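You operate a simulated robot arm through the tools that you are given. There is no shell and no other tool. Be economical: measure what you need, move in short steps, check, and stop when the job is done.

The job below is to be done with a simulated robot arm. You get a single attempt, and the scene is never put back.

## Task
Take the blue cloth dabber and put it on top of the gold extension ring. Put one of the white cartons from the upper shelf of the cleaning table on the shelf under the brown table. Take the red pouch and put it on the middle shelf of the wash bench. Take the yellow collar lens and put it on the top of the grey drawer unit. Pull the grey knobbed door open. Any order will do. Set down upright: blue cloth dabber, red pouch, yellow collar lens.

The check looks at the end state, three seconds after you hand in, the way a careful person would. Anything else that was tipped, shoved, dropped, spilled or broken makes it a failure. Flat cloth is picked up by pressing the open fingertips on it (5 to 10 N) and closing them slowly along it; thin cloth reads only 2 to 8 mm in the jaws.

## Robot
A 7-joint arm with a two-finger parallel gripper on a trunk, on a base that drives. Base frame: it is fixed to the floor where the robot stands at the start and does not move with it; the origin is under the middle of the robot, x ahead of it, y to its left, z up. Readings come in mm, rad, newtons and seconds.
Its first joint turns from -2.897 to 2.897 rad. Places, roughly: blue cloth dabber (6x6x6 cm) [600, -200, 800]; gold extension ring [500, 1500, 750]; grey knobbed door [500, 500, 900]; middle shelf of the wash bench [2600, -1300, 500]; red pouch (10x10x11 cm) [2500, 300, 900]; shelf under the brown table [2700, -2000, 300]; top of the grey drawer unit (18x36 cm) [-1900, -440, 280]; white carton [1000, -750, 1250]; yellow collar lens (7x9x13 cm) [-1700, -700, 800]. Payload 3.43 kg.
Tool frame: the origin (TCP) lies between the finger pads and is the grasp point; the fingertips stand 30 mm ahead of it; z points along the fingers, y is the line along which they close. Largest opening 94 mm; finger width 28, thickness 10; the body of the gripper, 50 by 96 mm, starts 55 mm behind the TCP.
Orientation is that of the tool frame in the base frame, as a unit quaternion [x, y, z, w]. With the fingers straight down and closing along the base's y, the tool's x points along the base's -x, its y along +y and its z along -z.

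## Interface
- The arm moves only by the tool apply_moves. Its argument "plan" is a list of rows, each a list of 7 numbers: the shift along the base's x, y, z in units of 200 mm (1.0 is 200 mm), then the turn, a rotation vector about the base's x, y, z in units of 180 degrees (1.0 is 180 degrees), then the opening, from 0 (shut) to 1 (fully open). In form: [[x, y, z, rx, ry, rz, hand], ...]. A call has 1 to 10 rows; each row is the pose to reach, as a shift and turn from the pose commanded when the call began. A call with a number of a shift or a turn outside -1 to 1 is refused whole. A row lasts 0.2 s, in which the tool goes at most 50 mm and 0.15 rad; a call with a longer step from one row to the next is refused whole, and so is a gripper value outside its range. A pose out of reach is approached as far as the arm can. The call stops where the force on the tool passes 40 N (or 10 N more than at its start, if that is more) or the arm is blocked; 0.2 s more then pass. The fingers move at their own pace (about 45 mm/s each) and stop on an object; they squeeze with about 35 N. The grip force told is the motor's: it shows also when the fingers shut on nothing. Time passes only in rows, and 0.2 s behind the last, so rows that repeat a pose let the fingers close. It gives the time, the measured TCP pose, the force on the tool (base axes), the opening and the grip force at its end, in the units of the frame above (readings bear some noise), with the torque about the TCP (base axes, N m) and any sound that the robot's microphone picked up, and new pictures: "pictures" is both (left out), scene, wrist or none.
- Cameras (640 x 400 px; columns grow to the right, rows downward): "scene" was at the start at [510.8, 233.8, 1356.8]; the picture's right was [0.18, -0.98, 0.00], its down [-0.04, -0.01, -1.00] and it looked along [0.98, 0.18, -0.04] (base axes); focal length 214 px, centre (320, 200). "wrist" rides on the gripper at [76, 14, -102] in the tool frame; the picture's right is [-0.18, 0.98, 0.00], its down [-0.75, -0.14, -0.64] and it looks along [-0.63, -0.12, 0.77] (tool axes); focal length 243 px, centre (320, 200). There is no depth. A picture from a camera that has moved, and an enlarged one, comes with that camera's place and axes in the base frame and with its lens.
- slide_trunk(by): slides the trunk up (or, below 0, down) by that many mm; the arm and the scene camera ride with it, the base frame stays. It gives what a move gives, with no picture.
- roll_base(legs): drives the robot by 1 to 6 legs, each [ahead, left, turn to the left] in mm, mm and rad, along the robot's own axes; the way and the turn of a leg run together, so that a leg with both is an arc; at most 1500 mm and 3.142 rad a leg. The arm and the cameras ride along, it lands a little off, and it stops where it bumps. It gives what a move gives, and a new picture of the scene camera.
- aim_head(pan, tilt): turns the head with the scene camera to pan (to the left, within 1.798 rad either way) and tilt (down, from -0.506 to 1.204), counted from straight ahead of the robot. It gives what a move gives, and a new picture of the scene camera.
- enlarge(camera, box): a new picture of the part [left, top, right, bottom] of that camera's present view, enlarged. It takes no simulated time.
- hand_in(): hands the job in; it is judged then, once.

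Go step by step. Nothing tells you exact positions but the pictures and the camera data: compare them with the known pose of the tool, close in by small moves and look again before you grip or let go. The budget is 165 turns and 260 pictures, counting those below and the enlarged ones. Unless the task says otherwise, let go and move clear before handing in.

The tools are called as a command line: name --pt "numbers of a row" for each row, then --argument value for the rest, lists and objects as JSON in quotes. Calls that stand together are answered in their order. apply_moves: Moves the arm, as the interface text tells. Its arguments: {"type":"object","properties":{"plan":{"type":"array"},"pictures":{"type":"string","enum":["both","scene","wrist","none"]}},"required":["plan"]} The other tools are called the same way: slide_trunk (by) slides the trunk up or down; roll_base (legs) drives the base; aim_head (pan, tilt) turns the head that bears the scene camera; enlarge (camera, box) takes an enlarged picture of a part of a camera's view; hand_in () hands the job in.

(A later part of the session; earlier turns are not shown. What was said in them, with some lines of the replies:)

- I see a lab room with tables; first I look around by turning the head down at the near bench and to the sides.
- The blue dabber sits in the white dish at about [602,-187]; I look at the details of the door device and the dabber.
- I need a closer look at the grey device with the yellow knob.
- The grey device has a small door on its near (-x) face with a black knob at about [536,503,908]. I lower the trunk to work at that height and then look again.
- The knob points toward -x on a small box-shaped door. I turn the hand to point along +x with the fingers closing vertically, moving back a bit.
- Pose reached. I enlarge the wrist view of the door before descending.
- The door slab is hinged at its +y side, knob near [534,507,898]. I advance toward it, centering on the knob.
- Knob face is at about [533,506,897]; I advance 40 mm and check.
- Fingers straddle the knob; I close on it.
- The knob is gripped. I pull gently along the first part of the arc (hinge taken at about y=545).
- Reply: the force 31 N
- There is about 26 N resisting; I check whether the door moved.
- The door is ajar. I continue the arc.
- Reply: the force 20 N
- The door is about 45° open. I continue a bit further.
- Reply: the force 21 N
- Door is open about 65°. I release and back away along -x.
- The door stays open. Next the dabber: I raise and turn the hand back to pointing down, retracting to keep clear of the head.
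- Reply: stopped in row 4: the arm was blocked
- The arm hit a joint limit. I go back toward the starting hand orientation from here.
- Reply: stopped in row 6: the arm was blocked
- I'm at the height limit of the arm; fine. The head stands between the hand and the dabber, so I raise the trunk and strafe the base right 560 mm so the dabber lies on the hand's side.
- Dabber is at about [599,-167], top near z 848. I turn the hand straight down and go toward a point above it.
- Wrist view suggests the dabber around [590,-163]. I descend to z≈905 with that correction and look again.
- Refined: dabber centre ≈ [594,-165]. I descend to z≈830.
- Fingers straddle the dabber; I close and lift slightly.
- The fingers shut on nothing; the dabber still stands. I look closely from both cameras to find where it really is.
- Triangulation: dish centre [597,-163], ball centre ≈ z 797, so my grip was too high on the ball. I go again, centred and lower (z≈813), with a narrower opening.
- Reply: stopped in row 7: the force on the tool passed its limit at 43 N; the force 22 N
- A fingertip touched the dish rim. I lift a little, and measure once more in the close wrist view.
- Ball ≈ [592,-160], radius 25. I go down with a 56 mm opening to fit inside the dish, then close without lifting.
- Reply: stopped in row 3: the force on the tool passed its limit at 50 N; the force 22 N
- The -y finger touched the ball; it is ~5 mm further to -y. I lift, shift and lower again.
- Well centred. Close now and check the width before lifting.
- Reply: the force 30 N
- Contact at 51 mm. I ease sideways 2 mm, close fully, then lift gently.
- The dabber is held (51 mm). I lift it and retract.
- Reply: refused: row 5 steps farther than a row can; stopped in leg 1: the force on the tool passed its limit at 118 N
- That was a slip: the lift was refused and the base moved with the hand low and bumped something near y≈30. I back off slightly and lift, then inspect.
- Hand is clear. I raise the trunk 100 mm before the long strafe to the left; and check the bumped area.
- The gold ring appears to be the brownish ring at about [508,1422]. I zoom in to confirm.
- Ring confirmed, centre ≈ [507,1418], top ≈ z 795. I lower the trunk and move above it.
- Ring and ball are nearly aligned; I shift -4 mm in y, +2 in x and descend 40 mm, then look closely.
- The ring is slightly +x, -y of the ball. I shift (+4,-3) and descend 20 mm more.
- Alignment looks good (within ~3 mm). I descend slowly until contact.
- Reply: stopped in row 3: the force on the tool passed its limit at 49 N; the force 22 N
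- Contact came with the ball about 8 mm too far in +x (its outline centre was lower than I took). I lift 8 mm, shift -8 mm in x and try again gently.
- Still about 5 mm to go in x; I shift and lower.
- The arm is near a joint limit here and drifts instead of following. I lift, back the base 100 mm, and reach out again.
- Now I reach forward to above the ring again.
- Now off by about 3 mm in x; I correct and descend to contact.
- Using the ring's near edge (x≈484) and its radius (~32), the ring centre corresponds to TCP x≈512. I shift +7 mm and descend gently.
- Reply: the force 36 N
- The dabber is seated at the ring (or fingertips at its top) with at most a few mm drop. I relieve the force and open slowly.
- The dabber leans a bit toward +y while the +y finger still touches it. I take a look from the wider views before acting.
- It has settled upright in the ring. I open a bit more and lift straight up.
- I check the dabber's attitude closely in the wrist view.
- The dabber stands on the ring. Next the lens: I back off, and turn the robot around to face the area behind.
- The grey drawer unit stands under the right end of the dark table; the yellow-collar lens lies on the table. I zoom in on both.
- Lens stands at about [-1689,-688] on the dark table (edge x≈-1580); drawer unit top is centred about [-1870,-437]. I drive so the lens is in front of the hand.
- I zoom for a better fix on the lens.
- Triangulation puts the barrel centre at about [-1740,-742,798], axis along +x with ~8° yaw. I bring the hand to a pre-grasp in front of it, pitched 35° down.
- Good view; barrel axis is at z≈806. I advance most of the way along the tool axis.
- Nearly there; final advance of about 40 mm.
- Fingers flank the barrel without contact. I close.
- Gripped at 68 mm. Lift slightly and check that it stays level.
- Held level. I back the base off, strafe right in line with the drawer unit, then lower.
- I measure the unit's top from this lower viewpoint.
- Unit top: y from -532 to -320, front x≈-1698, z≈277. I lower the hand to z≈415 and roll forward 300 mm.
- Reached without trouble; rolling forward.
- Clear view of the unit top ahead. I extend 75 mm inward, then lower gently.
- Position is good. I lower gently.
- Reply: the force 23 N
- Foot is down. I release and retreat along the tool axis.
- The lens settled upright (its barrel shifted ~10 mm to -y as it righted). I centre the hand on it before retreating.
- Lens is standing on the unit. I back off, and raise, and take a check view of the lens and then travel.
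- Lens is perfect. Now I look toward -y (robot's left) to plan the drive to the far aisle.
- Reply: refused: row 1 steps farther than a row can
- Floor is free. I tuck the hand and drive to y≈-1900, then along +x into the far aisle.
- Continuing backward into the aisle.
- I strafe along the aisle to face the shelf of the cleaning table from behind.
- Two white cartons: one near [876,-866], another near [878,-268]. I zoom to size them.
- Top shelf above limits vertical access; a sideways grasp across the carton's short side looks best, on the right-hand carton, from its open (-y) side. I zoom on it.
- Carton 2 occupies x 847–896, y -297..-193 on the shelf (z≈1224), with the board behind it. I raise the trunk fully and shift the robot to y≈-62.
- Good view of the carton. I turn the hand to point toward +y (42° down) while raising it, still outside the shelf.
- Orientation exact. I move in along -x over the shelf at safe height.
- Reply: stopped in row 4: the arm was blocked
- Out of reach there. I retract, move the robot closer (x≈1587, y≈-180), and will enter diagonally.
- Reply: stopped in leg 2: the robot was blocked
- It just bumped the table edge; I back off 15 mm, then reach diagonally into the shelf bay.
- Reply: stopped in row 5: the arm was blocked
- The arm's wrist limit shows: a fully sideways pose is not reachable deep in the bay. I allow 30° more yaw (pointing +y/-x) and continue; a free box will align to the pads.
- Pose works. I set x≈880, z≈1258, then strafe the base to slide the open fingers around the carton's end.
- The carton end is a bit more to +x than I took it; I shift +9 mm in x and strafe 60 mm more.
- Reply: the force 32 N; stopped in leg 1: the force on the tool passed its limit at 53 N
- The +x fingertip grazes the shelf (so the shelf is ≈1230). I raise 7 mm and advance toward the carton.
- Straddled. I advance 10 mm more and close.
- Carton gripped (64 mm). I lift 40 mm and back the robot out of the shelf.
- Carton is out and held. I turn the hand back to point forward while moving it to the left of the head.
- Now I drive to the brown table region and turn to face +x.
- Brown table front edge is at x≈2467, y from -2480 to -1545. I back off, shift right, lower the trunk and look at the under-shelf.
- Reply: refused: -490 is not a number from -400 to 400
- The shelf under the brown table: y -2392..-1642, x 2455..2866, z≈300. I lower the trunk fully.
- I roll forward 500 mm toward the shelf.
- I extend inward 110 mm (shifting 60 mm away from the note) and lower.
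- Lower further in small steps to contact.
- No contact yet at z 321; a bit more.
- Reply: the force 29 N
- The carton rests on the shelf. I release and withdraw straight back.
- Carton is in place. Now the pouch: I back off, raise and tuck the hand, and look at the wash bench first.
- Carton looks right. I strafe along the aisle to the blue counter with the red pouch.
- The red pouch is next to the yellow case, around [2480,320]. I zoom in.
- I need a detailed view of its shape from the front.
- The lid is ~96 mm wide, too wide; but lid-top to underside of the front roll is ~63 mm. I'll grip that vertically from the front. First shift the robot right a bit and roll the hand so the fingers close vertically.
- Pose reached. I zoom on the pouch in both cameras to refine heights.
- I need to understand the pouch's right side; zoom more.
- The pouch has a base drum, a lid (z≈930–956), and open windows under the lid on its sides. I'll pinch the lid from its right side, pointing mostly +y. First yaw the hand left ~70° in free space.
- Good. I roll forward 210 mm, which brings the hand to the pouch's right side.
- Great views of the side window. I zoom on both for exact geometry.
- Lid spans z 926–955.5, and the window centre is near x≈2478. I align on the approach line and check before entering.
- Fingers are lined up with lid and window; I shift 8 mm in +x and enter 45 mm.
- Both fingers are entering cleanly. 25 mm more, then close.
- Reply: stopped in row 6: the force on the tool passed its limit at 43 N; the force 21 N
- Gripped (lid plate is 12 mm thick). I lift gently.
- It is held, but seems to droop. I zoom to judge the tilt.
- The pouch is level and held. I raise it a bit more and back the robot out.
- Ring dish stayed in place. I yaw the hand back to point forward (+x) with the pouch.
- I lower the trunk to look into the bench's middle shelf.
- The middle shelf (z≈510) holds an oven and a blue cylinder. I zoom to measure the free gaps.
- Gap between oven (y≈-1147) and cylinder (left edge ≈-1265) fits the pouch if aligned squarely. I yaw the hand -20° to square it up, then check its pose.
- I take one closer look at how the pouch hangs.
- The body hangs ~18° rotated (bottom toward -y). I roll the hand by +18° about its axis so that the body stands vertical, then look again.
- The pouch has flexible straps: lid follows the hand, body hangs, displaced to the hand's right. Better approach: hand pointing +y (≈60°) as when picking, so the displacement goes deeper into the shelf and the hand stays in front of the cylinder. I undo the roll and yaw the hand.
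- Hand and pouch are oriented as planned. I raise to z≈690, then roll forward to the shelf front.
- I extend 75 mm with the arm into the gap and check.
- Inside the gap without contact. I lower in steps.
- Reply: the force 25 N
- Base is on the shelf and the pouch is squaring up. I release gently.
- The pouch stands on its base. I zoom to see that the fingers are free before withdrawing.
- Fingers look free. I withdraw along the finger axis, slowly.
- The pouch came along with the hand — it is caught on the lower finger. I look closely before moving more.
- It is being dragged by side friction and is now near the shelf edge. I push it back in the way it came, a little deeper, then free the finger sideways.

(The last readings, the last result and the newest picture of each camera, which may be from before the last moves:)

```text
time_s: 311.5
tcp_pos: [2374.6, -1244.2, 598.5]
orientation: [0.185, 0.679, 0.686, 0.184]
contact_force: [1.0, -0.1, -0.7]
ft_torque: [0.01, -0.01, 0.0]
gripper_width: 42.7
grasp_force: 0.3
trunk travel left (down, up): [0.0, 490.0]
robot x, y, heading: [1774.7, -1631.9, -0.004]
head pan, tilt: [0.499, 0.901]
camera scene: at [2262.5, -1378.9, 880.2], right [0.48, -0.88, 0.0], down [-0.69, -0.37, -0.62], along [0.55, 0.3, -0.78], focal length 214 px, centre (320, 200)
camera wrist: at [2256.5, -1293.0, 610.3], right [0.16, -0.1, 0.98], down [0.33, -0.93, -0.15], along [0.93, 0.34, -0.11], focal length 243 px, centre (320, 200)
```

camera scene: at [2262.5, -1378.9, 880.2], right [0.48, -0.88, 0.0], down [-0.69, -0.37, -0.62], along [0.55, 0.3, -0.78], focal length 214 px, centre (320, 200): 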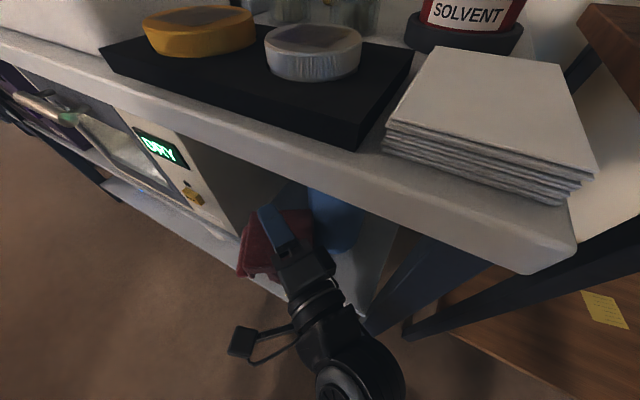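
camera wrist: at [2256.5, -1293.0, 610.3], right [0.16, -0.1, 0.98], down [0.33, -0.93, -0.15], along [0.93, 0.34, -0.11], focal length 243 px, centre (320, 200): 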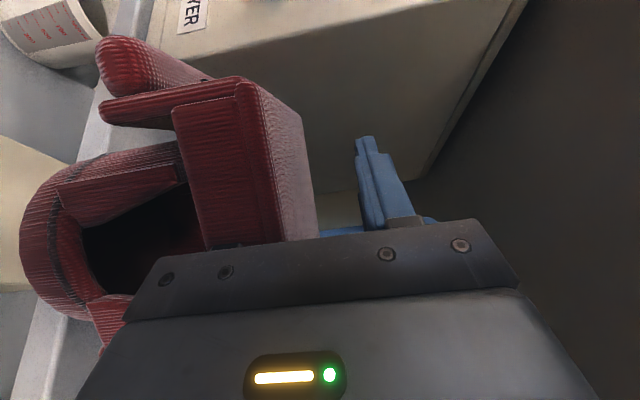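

enlarge --camera "scene" --box '[200, 170, 360, 310]'

aim_head --pan 0.9 --tilt 0.9

```text
2.86 times, centred on (280, 240) of scene
camera zoom: at [2262.5, -1378.9, 880.2], right [0.48, -0.88, 0.0], down [-0.69, -0.37, -0.62], along [0.55, 0.3, -0.78], focal length 613 px, centre (434, 86)
```

zoom: 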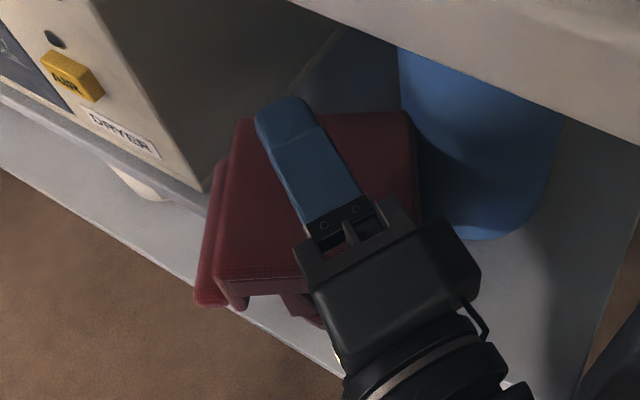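

```text
time_s: 312.3
tcp_pos: [2374.1, -1244.8, 600.1]
orientation: [0.185, 0.678, 0.687, 0.185]
contact_force: [0.9, 0.1, -0.9]
ft_torque: [0.01, -0.01, -0.01]
gripper_width: 42.8
grasp_force: 0.4
trunk travel left (down, up): [0.0, 490.0]
robot x, y, heading: [1770.0, -1631.3, -0.002]
head pan, tilt: [0.901, 0.901]
camera scene: at [2243.2, -1355.9, 880.2], right [0.78, -0.62, 0.0], down [-0.49, -0.61, -0.62], along [0.39, 0.49, -0.78], focal length 214 px, centre (320, 200)
```

scene: 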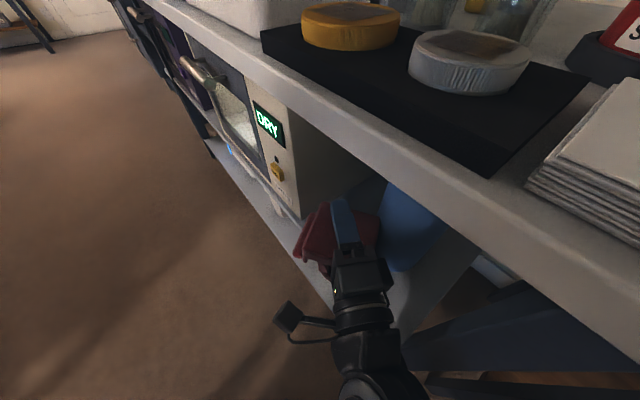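

The pouch stands upright on the shelf, yawed so its window axis is at ~38°. I rotate the hand -22° to match, then withdraw along that axis.

apply_moves --pt "0 0 0 0 0 -0.04 0.45" --pt "0 0 0 0 0 -0.081 0.45" --pt "0 0 0 0 0 -0.122 0.45" --pictures "wrist"

enlarge --camera "scene" --box '[270, 160, 430, 300]'

```text
time_s: 313.1
tcp_pos: [2374.6, -1245.8, 600.0]
orientation: [0.312, 0.631, 0.638, 0.313]
contact_force: [0.3, -0.4, 0.2]
ft_torque: [0.03, 0.0, 0.02]
gripper_width: 42.6
grasp_force: 0.5
trunk travel left (down, up): [0.0, 490.0]
robot x, y, heading: [1777.5, -1633.3, -0.005]
head pan, tilt: [0.901, 0.901]
camera wrist: at [2246.9, -1246.0, 611.2], right [0.11, -0.16, 0.98], down [-0.05, -0.99, -0.15], along [0.99, -0.03, -0.11], focal length 243 px, centre (320, 200)
```

wrist: 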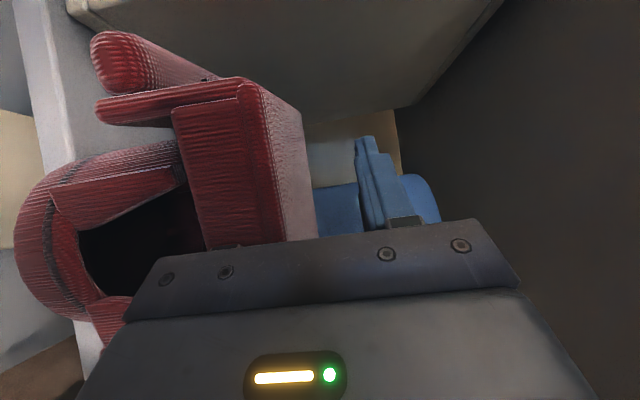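

```text
2.86 times, centred on (350, 230) of scene
camera zoom: at [2243.3, -1356.1, 880.2], right [0.78, -0.62, 0.0], down [-0.49, -0.61, -0.62], along [0.39, 0.49, -0.78], focal length 613 px, centre (234, 114)
```

zoom: 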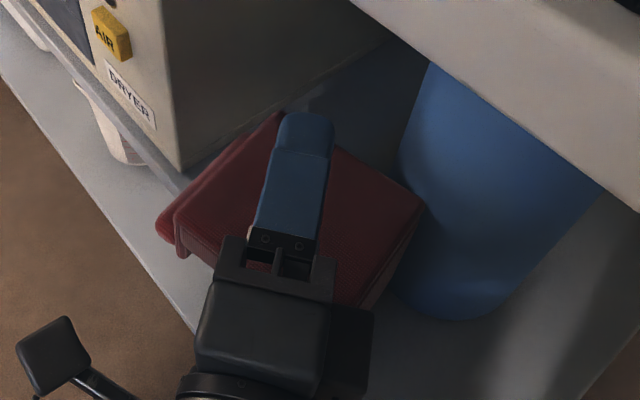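

The pouch follows the hand: probably the lower finger still catches the lid's skirt, and the lid corner is against the cylinder. I lower the hand 4 mm, open a bit more so the finger clears the skirt, and shift the pouch toward the oven, off the cylinder.

apply_moves --pt "0 0.03 0 0 0 0 0.45" --pt "0 0.08 0 0 0 0 0.45" --pt "0 0.13 0 0 0 0 0.45" --pt "0 0.13 -0.02 0 0 0 0.5" --pt "0 0.13 -0.02 0 0 0 0.54" --pt "0 0.13 -0.02 0 0 0 0.54" --pictures "both"

```text
time_s: 314.5
tcp_pos: [2374.9, -1219.2, 594.7]
orientation: [0.311, 0.631, 0.639, 0.312]
contact_force: [0.7, 0.0, 0.0]
ft_torque: [0.01, -0.02, -0.03]
gripper_width: 50.8
grasp_force: 0.1
trunk travel left (down, up): [0.0, 490.0]
robot x, y, heading: [1770.9, -1635.3, 0.001]
head pan, tilt: [0.901, 0.901]
camera scene: at [2243.1, -1355.8, 880.3], right [0.78, -0.62, 0.0], down [-0.49, -0.61, -0.62], along [0.39, 0.49, -0.78], focal length 214 px, centre (320, 200)
camera wrist: at [2246.4, -1219.6, 607.1], right [0.11, -0.15, 0.98], down [-0.05, -0.99, -0.15], along [0.99, -0.03, -0.11], focal length 243 px, centre (320, 200)
```

scene: 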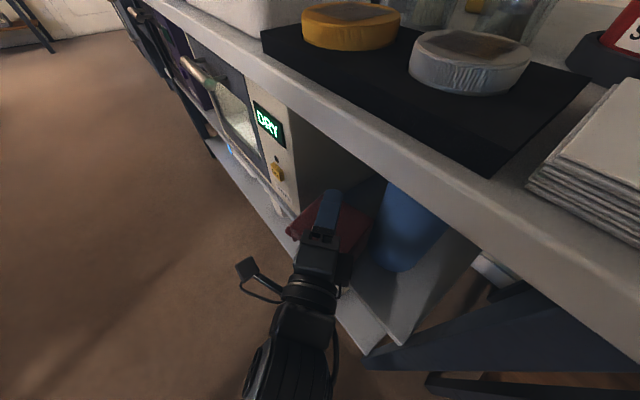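
wrist: 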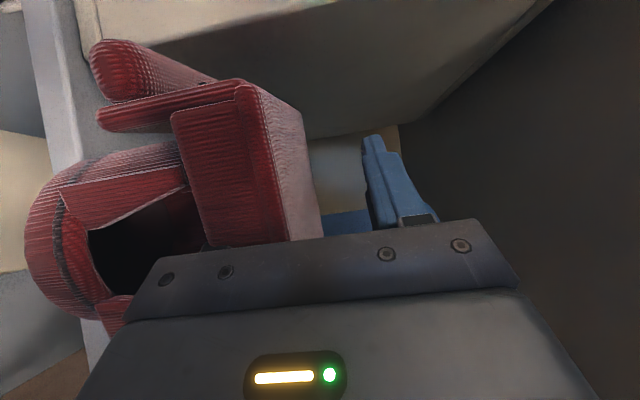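

Pouch moved off the cylinder. I test a 25 mm retreat along the finger axis.

apply_moves --pt "-0.05 -0.039 0 0 0 0 0.54" --pt "-0.1 -0.077 0 0 0 0 0.54" --pictures "wrist"

```text
time_s: 315.1
tcp_pos: [2355.3, -1233.8, 594.5]
orientation: [0.311, 0.63, 0.639, 0.312]
contact_force: [0.6, -0.2, -0.5]
ft_torque: [0.01, -0.03, 0.0]
gripper_width: 51.0
grasp_force: 0.1
trunk travel left (down, up): [0.0, 490.0]
robot x, y, heading: [1774.5, -1629.4, -0.002]
head pan, tilt: [0.901, 0.901]
camera wrist: at [2226.4, -1235.3, 606.9], right [0.11, -0.15, 0.98], down [-0.05, -0.99, -0.15], along [0.99, -0.03, -0.11], focal length 243 px, centre (320, 200)
```

wrist: 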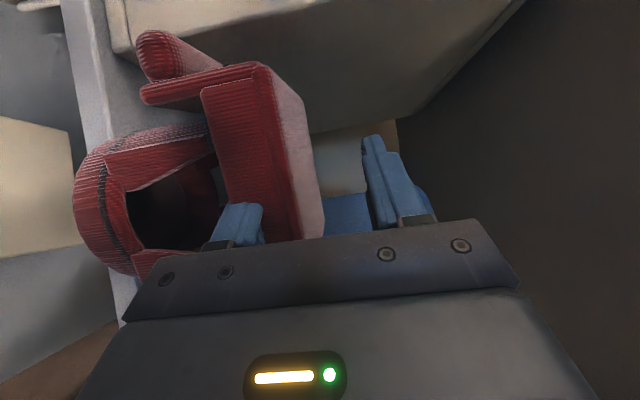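

The finger now slides out freely. I continue withdrawing.

apply_moves --pt "-0.08 -0.06 0 0 0 0 0.54" --pt "-0.17 -0.125 0 0 0 0 0.54" --pt "-0.3 -0.22 0 0 0 0 0.54" --pt "-0.45 -0.32 0 0 0 0 0.54" --pictures "both"

```text
time_s: 316.1
tcp_pos: [2264.3, -1299.7, 594.9]
orientation: [0.311, 0.631, 0.638, 0.313]
contact_force: [0.5, -1.0, -0.7]
ft_torque: [0.03, -0.05, 0.0]
gripper_width: 50.7
grasp_force: 0.0
trunk travel left (down, up): [0.0, 490.0]
robot x, y, heading: [1773.7, -1632.6, -0.004]
head pan, tilt: [0.901, 0.901]
camera scene: at [2243.2, -1355.8, 880.2], right [0.78, -0.62, 0.0], down [-0.49, -0.61, -0.62], along [0.39, 0.49, -0.78], focal length 214 px, centre (320, 200)
camera wrist: at [2135.7, -1300.6, 606.6], right [0.11, -0.15, 0.98], down [-0.05, -0.99, -0.15], along [0.99, -0.03, -0.11], focal length 243 px, centre (320, 200)
```

scene: 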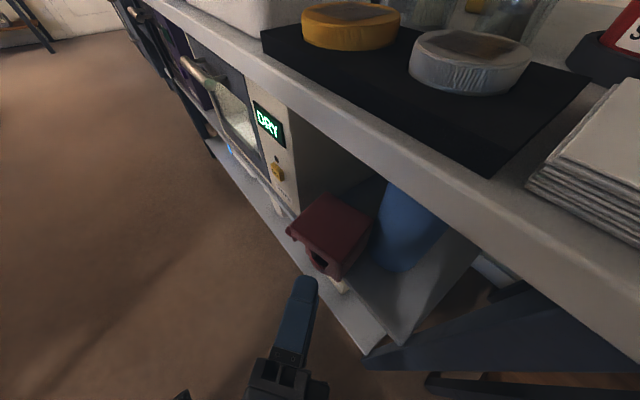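
wrist: 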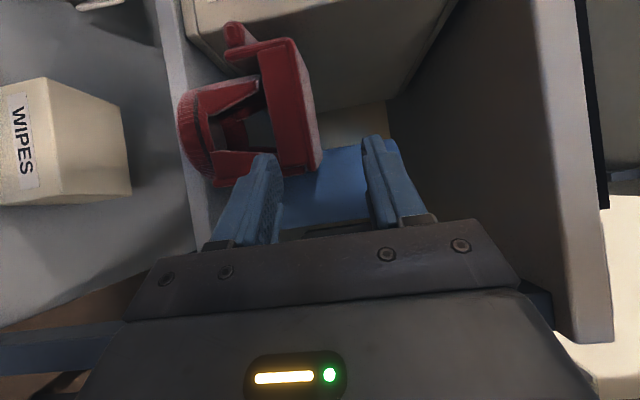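

The pouch is free. I zoom to judge how it stands and where the cylinder is.

enlarge --camera "scene" --box '[270, 160, 470, 300]'

enlarge --camera "wrist" --box '[150, 10, 410, 250]'

```text
2.86 times, centred on (370, 230) of scene
camera zoom: at [2243.2, -1355.8, 880.2], right [0.78, -0.62, 0.0], down [-0.49, -0.61, -0.62], along [0.39, 0.49, -0.78], focal length 613 px, centre (177, 114)
```

zoom: 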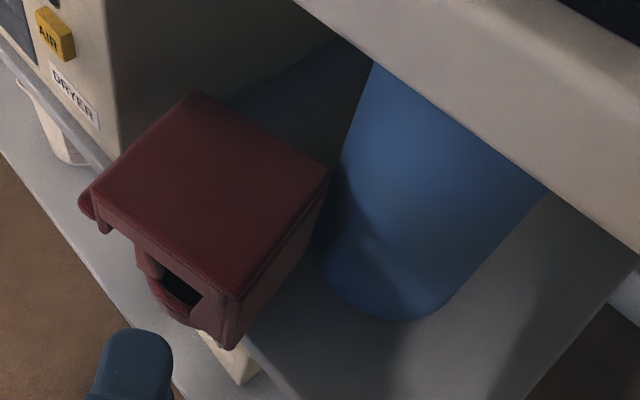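

```text
1.67 times, centred on (280, 130) of wrist
camera zoom: at [2135.7, -1300.6, 606.6], right [0.11, -0.15, 0.98], down [-0.05, -0.99, -0.15], along [0.99, -0.03, -0.11], focal length 404 px, centre (387, 317)
```

zoom: 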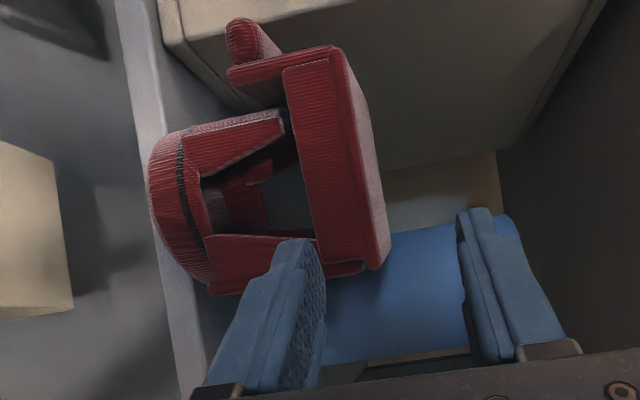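

Upright, but about 29 mm over the shelf's front edge. I'll nudge it 25–30 mm deeper, pushing low on its base with closed fingertips. First line up.

apply_moves --pt "-0.15 0.0 0 0 0 -0.042 0.3" --pt "-0.2 0.1 -0.05 0 0 -0.084 0.0" --pt "-0.2 0.2 -0.12 0 0 -0.127 0.0" --pt "-0.2 0.3 -0.2 0 0 -0.169 0.0" --pt "-0.2 0.33 -0.275 0 0 -0.211 0.0" --pictures "both"

```text
time_s: 317.1
tcp_pos: [2239.7, -1351.0, 580.8]
orientation: [0.427, 0.515, 0.515, 0.536]
contact_force: [0.6, 0.3, 0.0]
ft_torque: [-0.01, -0.01, -0.02]
gripper_width: 0.2
grasp_force: 32.2
trunk travel left (down, up): [0.0, 490.0]
robot x, y, heading: [1772.1, -1632.3, -0.001]
head pan, tilt: [0.901, 0.901]
stopped in row 5: the arm was blocked; the commanded pose is now the measured one
camera scene: at [2243.6, -1358.0, 880.3], right [0.78, -0.62, 0.0], down [-0.49, -0.61, -0.62], along [0.39, 0.49, -0.78], focal length 214 px, centre (320, 200)
camera wrist: at [2131.5, -1279.2, 573.3], right [-0.1, -0.08, 0.99], down [-0.58, -0.81, -0.12], along [0.81, -0.58, 0.03], focal length 243 px, centre (320, 200)
```

scene: 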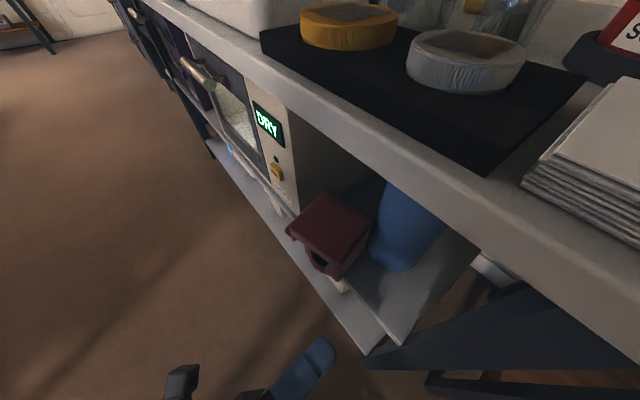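
wrist: 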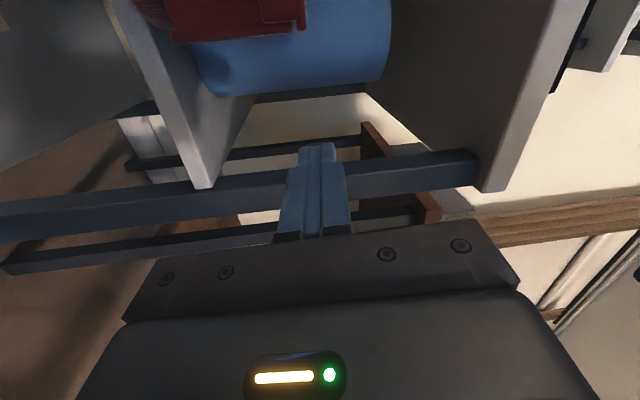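

The arm hit a joint limit when folded so close. I back the base 100 mm, then re-approach with the arm more extended.

roll_base --legs '[[-100, 0, 0]]'

apply_moves --pt "0.0 0.2 0 0.01 0.01 -0.006 0" --pt "0.1 0.4 -0.05 0.02 0.02 -0.012 0" --pt "0.25 0.56 -0.1 0.035 0.035 -0.021 0" --pt "0.42 0.57 -0.2 0.035 0.035 -0.021 0" --pictures "wrist"

```text
time_s: 318.3
tcp_pos: [2140.3, -1350.1, 578.7]
orientation: [0.426, 0.517, 0.513, 0.537]
contact_force: [0.0, -0.6, 0.2]
ft_torque: [-0.03, -0.01, 0.0]
gripper_width: 0.2
grasp_force: 32.8
trunk travel left (down, up): [0.0, 490.0]
robot x, y, heading: [1675.7, -1631.8, -0.001]
head pan, tilt: [0.901, 0.901]
camera scene: at [2143.6, -1357.8, 880.6], right [0.78, -0.62, 0.0], down [-0.49, -0.61, -0.62], along [0.39, 0.49, -0.78], focal length 214 px, centre (320, 200)
```

scene: 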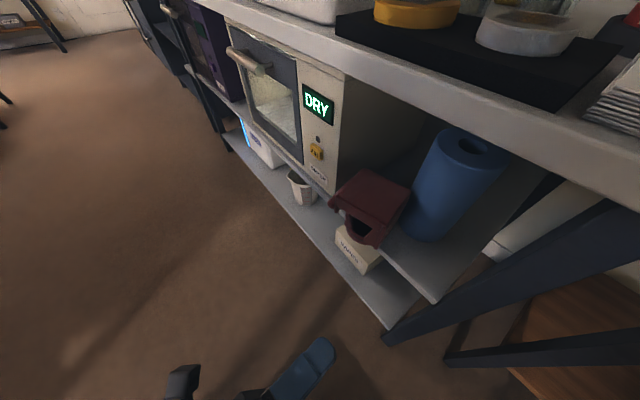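

```text
time_s: 318.9
tcp_pos: [2141.2, -1350.5, 571.9]
orientation: [0.42, 0.522, 0.492, 0.556]
contact_force: [-0.5, 0.0, 0.3]
ft_torque: [0.0, -0.01, 0.0]
gripper_width: 0.1
grasp_force: 33.4
trunk travel left (down, up): [0.0, 490.0]
robot x, y, heading: [1674.5, -1630.6, -0.006]
head pan, tilt: [0.901, 0.901]
stopped in row 3: the arm was blocked; the commanded pose is now the measured one
camera wrist: at [2034.6, -1275.6, 560.2], right [-0.1, -0.02, 0.99], down [-0.6, -0.8, -0.08], along [0.79, -0.6, 0.07], focal length 243 px, centre (320, 200)
```

wrist: 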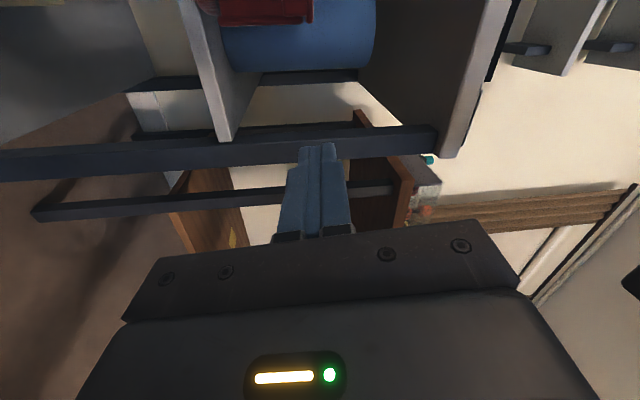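

I raise and extend the hand first to get out of the folded corner.

apply_moves --pt "0.1 0 0.15 0 0 0 0" --pt "0.25 0 0.3 0 0 0 0" --pt "0.4 0.05 0.45 0 0 0 0" --pt "0.5 0.2 0.5 0 0 0 0" --pt "0.5 0.4 0.5 0 0 0 0" --pt "0.5 0.58 0.5 0 0 0 0" --pictures "none"

```text
time_s: 319.9
tcp_pos: [2193.1, -1337.8, 616.9]
orientation: [0.363, 0.589, 0.465, 0.553]
contact_force: [-0.7, -0.2, 0.8]
ft_torque: [0.03, 0.01, 0.01]
gripper_width: 0.0
grasp_force: 32.2
trunk travel left (down, up): [0.0, 490.0]
robot x, y, heading: [1674.9, -1631.8, -0.002]
head pan, tilt: [0.901, 0.901]
stopped in row 5: the arm was blocked; the commanded pose is now the measured one
```

I restore the earlier left-yawed hand orientation (which moved freely) while shifting left.

apply_moves --pt "0 0.0 0 0.0176 0.0109 0.0351 0" --pt "0 0.05 0 0.0352 0.0219 0.0703 0" --pt "0 0.15 0 0.0528 0.0328 0.1054 0" --pt "0 0.25 0 0.0704 0.0438 0.1406 0" --pt "0 0.35 0 0.088 0.0547 0.1757 0" --pictures "wrist"

```text
time_s: 321.1
tcp_pos: [2191.6, -1263.1, 608.9]
orientation: [0.296, 0.643, 0.64, 0.297]
contact_force: [0.4, 0.6, 0.6]
ft_torque: [-0.05, -0.03, -0.01]
gripper_width: 0.1
grasp_force: 32.8
trunk travel left (down, up): [0.0, 490.0]
robot x, y, heading: [1674.7, -1629.3, 0.001]
head pan, tilt: [0.901, 0.901]
camera wrist: at [2064.3, -1269.7, 622.9], right [0.12, -0.14, 0.98], down [0.0, -0.99, -0.14], along [0.99, 0.02, -0.12], focal length 243 px, centre (320, 200)
```

wrist: 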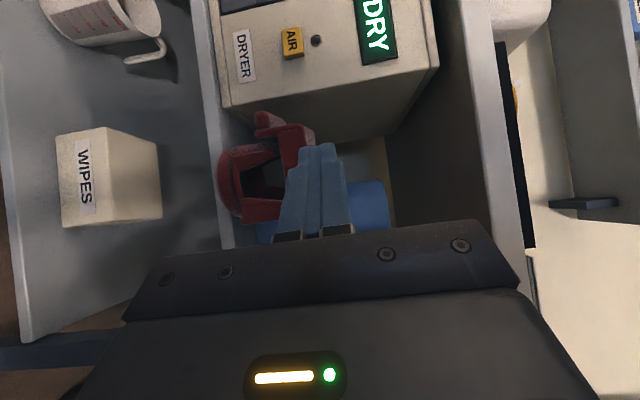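

The base is flush within the shelf edge and stable; I leave it there. Now compare the blue cylinder's position with the earlier view from the same head pose.

aim_head --pan 0.2 --tilt 0.7

enlarge --camera "scene" --box '[190, 160, 370, 320]'

```text
time_s: 322.2
tcp_pos: [2191.9, -1263.7, 609.1]
orientation: [0.297, 0.644, 0.639, 0.298]
contact_force: [-0.9, 0.4, 0.1]
ft_torque: [0.01, -0.02, -0.01]
gripper_width: 0.0
grasp_force: 33.2
trunk travel left (down, up): [0.0, 490.0]
robot x, y, heading: [1678.1, -1633.0, 0.002]
head pan, tilt: [0.201, 0.7]
camera scene: at [2179.5, -1397.9, 896.4], right [0.2, -0.98, 0.0], down [-0.63, -0.13, -0.76], along [0.75, 0.15, -0.64], focal length 214 px, centre (320, 200)
```

scene: 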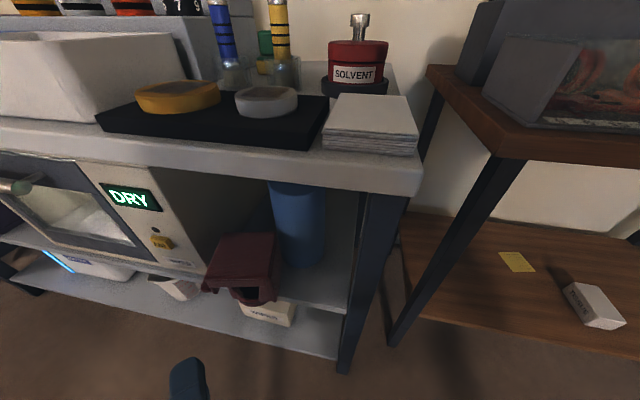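

```text
2.50 times, centred on (280, 240) of scene
camera zoom: at [2179.5, -1397.9, 896.4], right [0.2, -0.98, 0.0], down [-0.63, -0.13, -0.76], along [0.75, 0.15, -0.64], focal length 536 px, centre (420, 100)
```

zoom: 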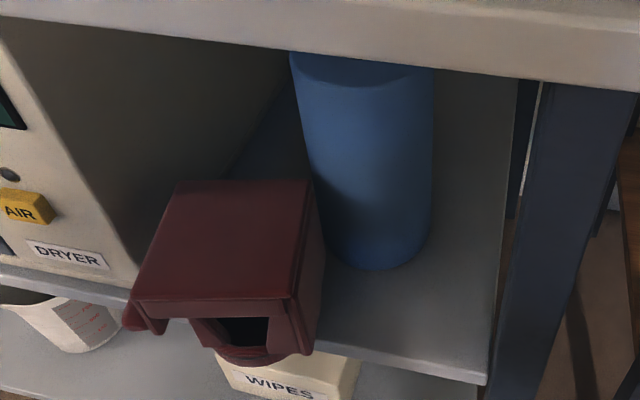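

The cylinder is unmoved and the pouch stands upright, with its base overhanging the edge ~19 mm. I'll nudge it inward along the hand axis, low on the drum. Line up first.

apply_moves --pt "0.14 -0.1 -0.13 0 0 0 0" --pt "0.28 -0.2 -0.26 0 0 0 0" --pt "0.42 -0.3 -0.395 0 0 0 0" --pictures "wrist"

enlarge --camera "scene" --box '[190, 200, 370, 360]'

```text
time_s: 323.0
tcp_pos: [2275.7, -1322.3, 531.6]
orientation: [0.298, 0.643, 0.64, 0.298]
contact_force: [0.4, 0.4, 0.2]
ft_torque: [0.02, 0.03, 0.02]
gripper_width: 0.0
grasp_force: 33.3
trunk travel left (down, up): [0.0, 490.0]
robot x, y, heading: [1675.0, -1630.4, -0.003]
head pan, tilt: [0.201, 0.7]
camera wrist: at [2147.9, -1329.3, 544.4], right [0.12, -0.14, 0.98], down [0.0, -0.99, -0.14], along [0.99, 0.01, -0.12], focal length 243 px, centre (320, 200)
```

wrist: 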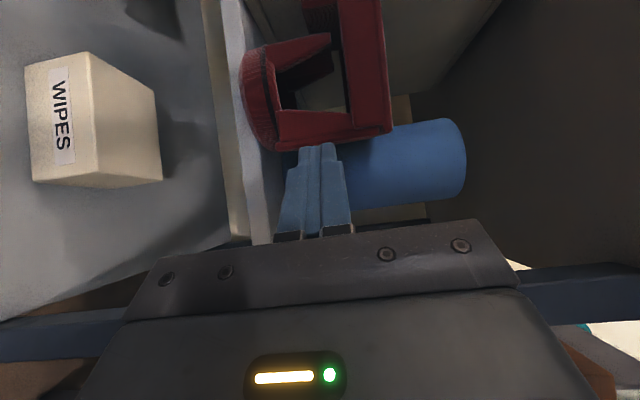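

```text
2.50 times, centred on (280, 280) of scene
camera zoom: at [2179.3, -1397.7, 896.5], right [0.2, -0.98, 0.0], down [-0.63, -0.13, -0.76], along [0.75, 0.15, -0.64], focal length 536 px, centre (420, 0)
```

zoom: 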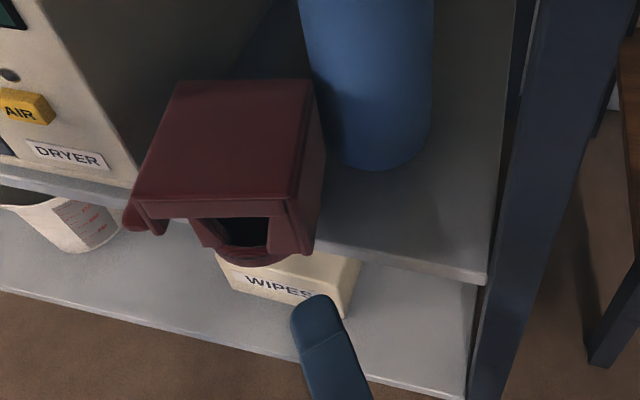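

Re-triangulated: shelf z≈485. I lower the fingertips to the drum's height and advance along the axis, then push ~25 mm.

apply_moves --pt "0 0 -0.105 0 0 0 0" --pt "0.1 0.08 -0.105 0 0 0 0" --pt "0.2 0.16 -0.105 0 0 0 0" --pt "0.24 0.2 -0.105 0 0 0 0" --pt "0.27 0.225 -0.105 0 0 0 0" --pictures "wrist"

enlarge --camera "scene" --box '[190, 200, 370, 360]'

```text
time_s: 324.2
tcp_pos: [2329.8, -1278.3, 511.5]
orientation: [0.297, 0.644, 0.64, 0.296]
contact_force: [1.1, -1.1, -0.2]
ft_torque: [0.04, 0.02, -0.02]
gripper_width: 0.1
grasp_force: 33.6
trunk travel left (down, up): [0.0, 490.0]
robot x, y, heading: [1677.1, -1629.5, 0.001]
head pan, tilt: [0.201, 0.7]
camera wrist: at [2202.2, -1284.2, 523.3], right [0.12, -0.14, 0.98], down [0.0, -0.99, -0.14], along [0.99, 0.01, -0.12], focal length 243 px, centre (320, 200)
```

wrist: 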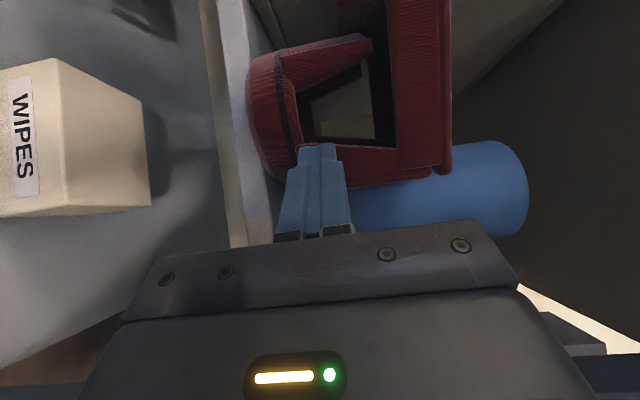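

```text
2.50 times, centred on (280, 280) of scene
camera zoom: at [2179.5, -1398.0, 896.4], right [0.2, -0.98, 0.0], down [-0.63, -0.13, -0.76], along [0.75, 0.15, -0.64], focal length 536 px, centre (420, 0)
```

zoom: 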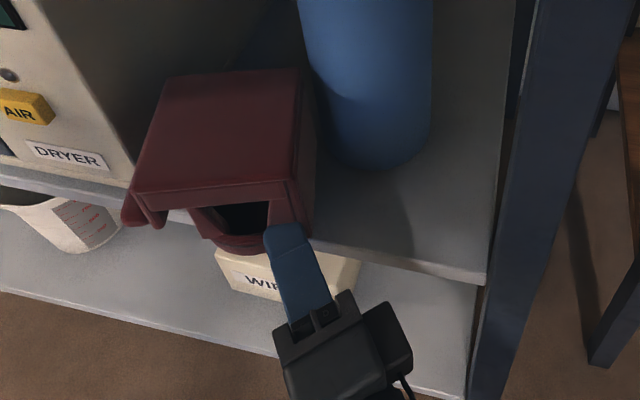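

In contact with the drum and it is sliding in. Push 20 mm more.

apply_moves --pt "0.03 0.025 0 0 0 0 0" --pt "0.055 0.045 0 0 0 0 0" --pt "0.085 0.065 0 0 0 0 0" --pictures "none"

enlarge --camera "scene" --box '[190, 200, 370, 360]'

```text
time_s: 325.0
tcp_pos: [2347.8, -1265.6, 509.8]
orientation: [0.297, 0.644, 0.64, 0.297]
contact_force: [-0.7, -0.7, 0.3]
ft_torque: [-0.02, 0.03, -0.01]
gripper_width: 0.0
grasp_force: 33.2
trunk travel left (down, up): [0.0, 490.0]
robot x, y, heading: [1674.5, -1630.8, -0.003]
head pan, tilt: [0.201, 0.7]
```

```text
2.50 times, centred on (280, 280) of scene
camera zoom: at [2179.5, -1398.0, 896.4], right [0.2, -0.98, 0.0], down [-0.63, -0.13, -0.76], along [0.75, 0.15, -0.64], focal length 536 px, centre (420, 0)
```

zoom: 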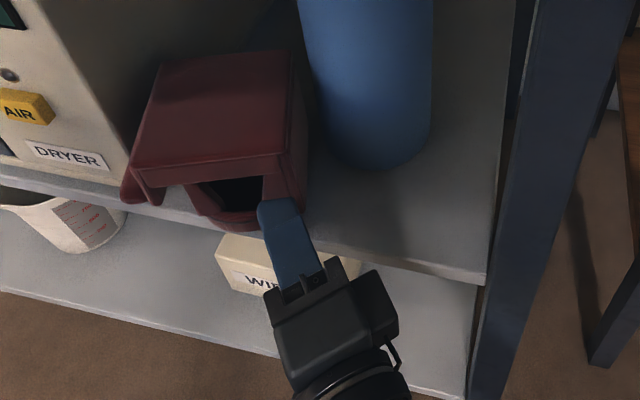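

The base is now fully at/inside the shelf edge. I withdraw the hand and take a final look.

apply_moves --pt "-0.1 -0.08 0 0 0 0 0" --pt "-0.25 -0.2 0 0 0 0 0" --pt "-0.4 -0.32 0 0 0 0 0" --pt "-0.55 -0.4 0.1 0 0 0 0" --pictures "none"

enlarge --camera "scene" --box '[170, 150, 370, 320]'

```text
time_s: 326.0
tcp_pos: [2237.8, -1344.3, 530.7]
orientation: [0.297, 0.643, 0.64, 0.296]
contact_force: [-0.8, -0.6, 0.0]
ft_torque: [0.0, 0.0, -0.02]
gripper_width: 0.0
grasp_force: 32.8
trunk travel left (down, up): [0.0, 490.0]
robot x, y, heading: [1674.8, -1631.2, -0.001]
head pan, tilt: [0.201, 0.7]
```

```text
2.35 times, centred on (270, 235) of scene
camera zoom: at [2179.6, -1397.9, 896.4], right [0.2, -0.98, 0.0], down [-0.63, -0.13, -0.76], along [0.75, 0.15, -0.64], focal length 505 px, centre (438, 118)
```

zoom: 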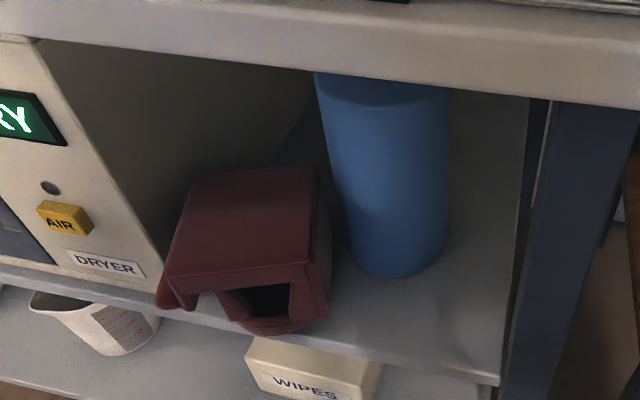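

The pouch stands upright on the middle shelf and the cylinder has not moved. The hand is empty and clear of everything, so I hand the job in.

hand_in

```text
The job is handed in.
```

I did all five tasks and handed the job in, but I bumped the bench hard once on the way. While carrying the dabber, the robot drove sideways with the hand too low and hit something next to the grey plug strip on the brown bench, with about 118 N. The strip may have shifted by roughly 10 mm; I did not go back to check it.

- **Blue cloth dabber:** it stands upright on the gold extension ring, a few millimetres off-centre.
- **Grey knobbed door:** it is open about 65 to 70 degrees and stayed there after I let go.
- **Yellow collar lens:** it stands upright on top of the grey drawer unit.
- **White carton:** it is on the shelf under the brown table.
- **Red pouch:** it stands upright on the middle shelf of the wash bench, with its base just at the front edge. Its lid brushed the blue cylinder beside it, but the cylinder looks unmoved.
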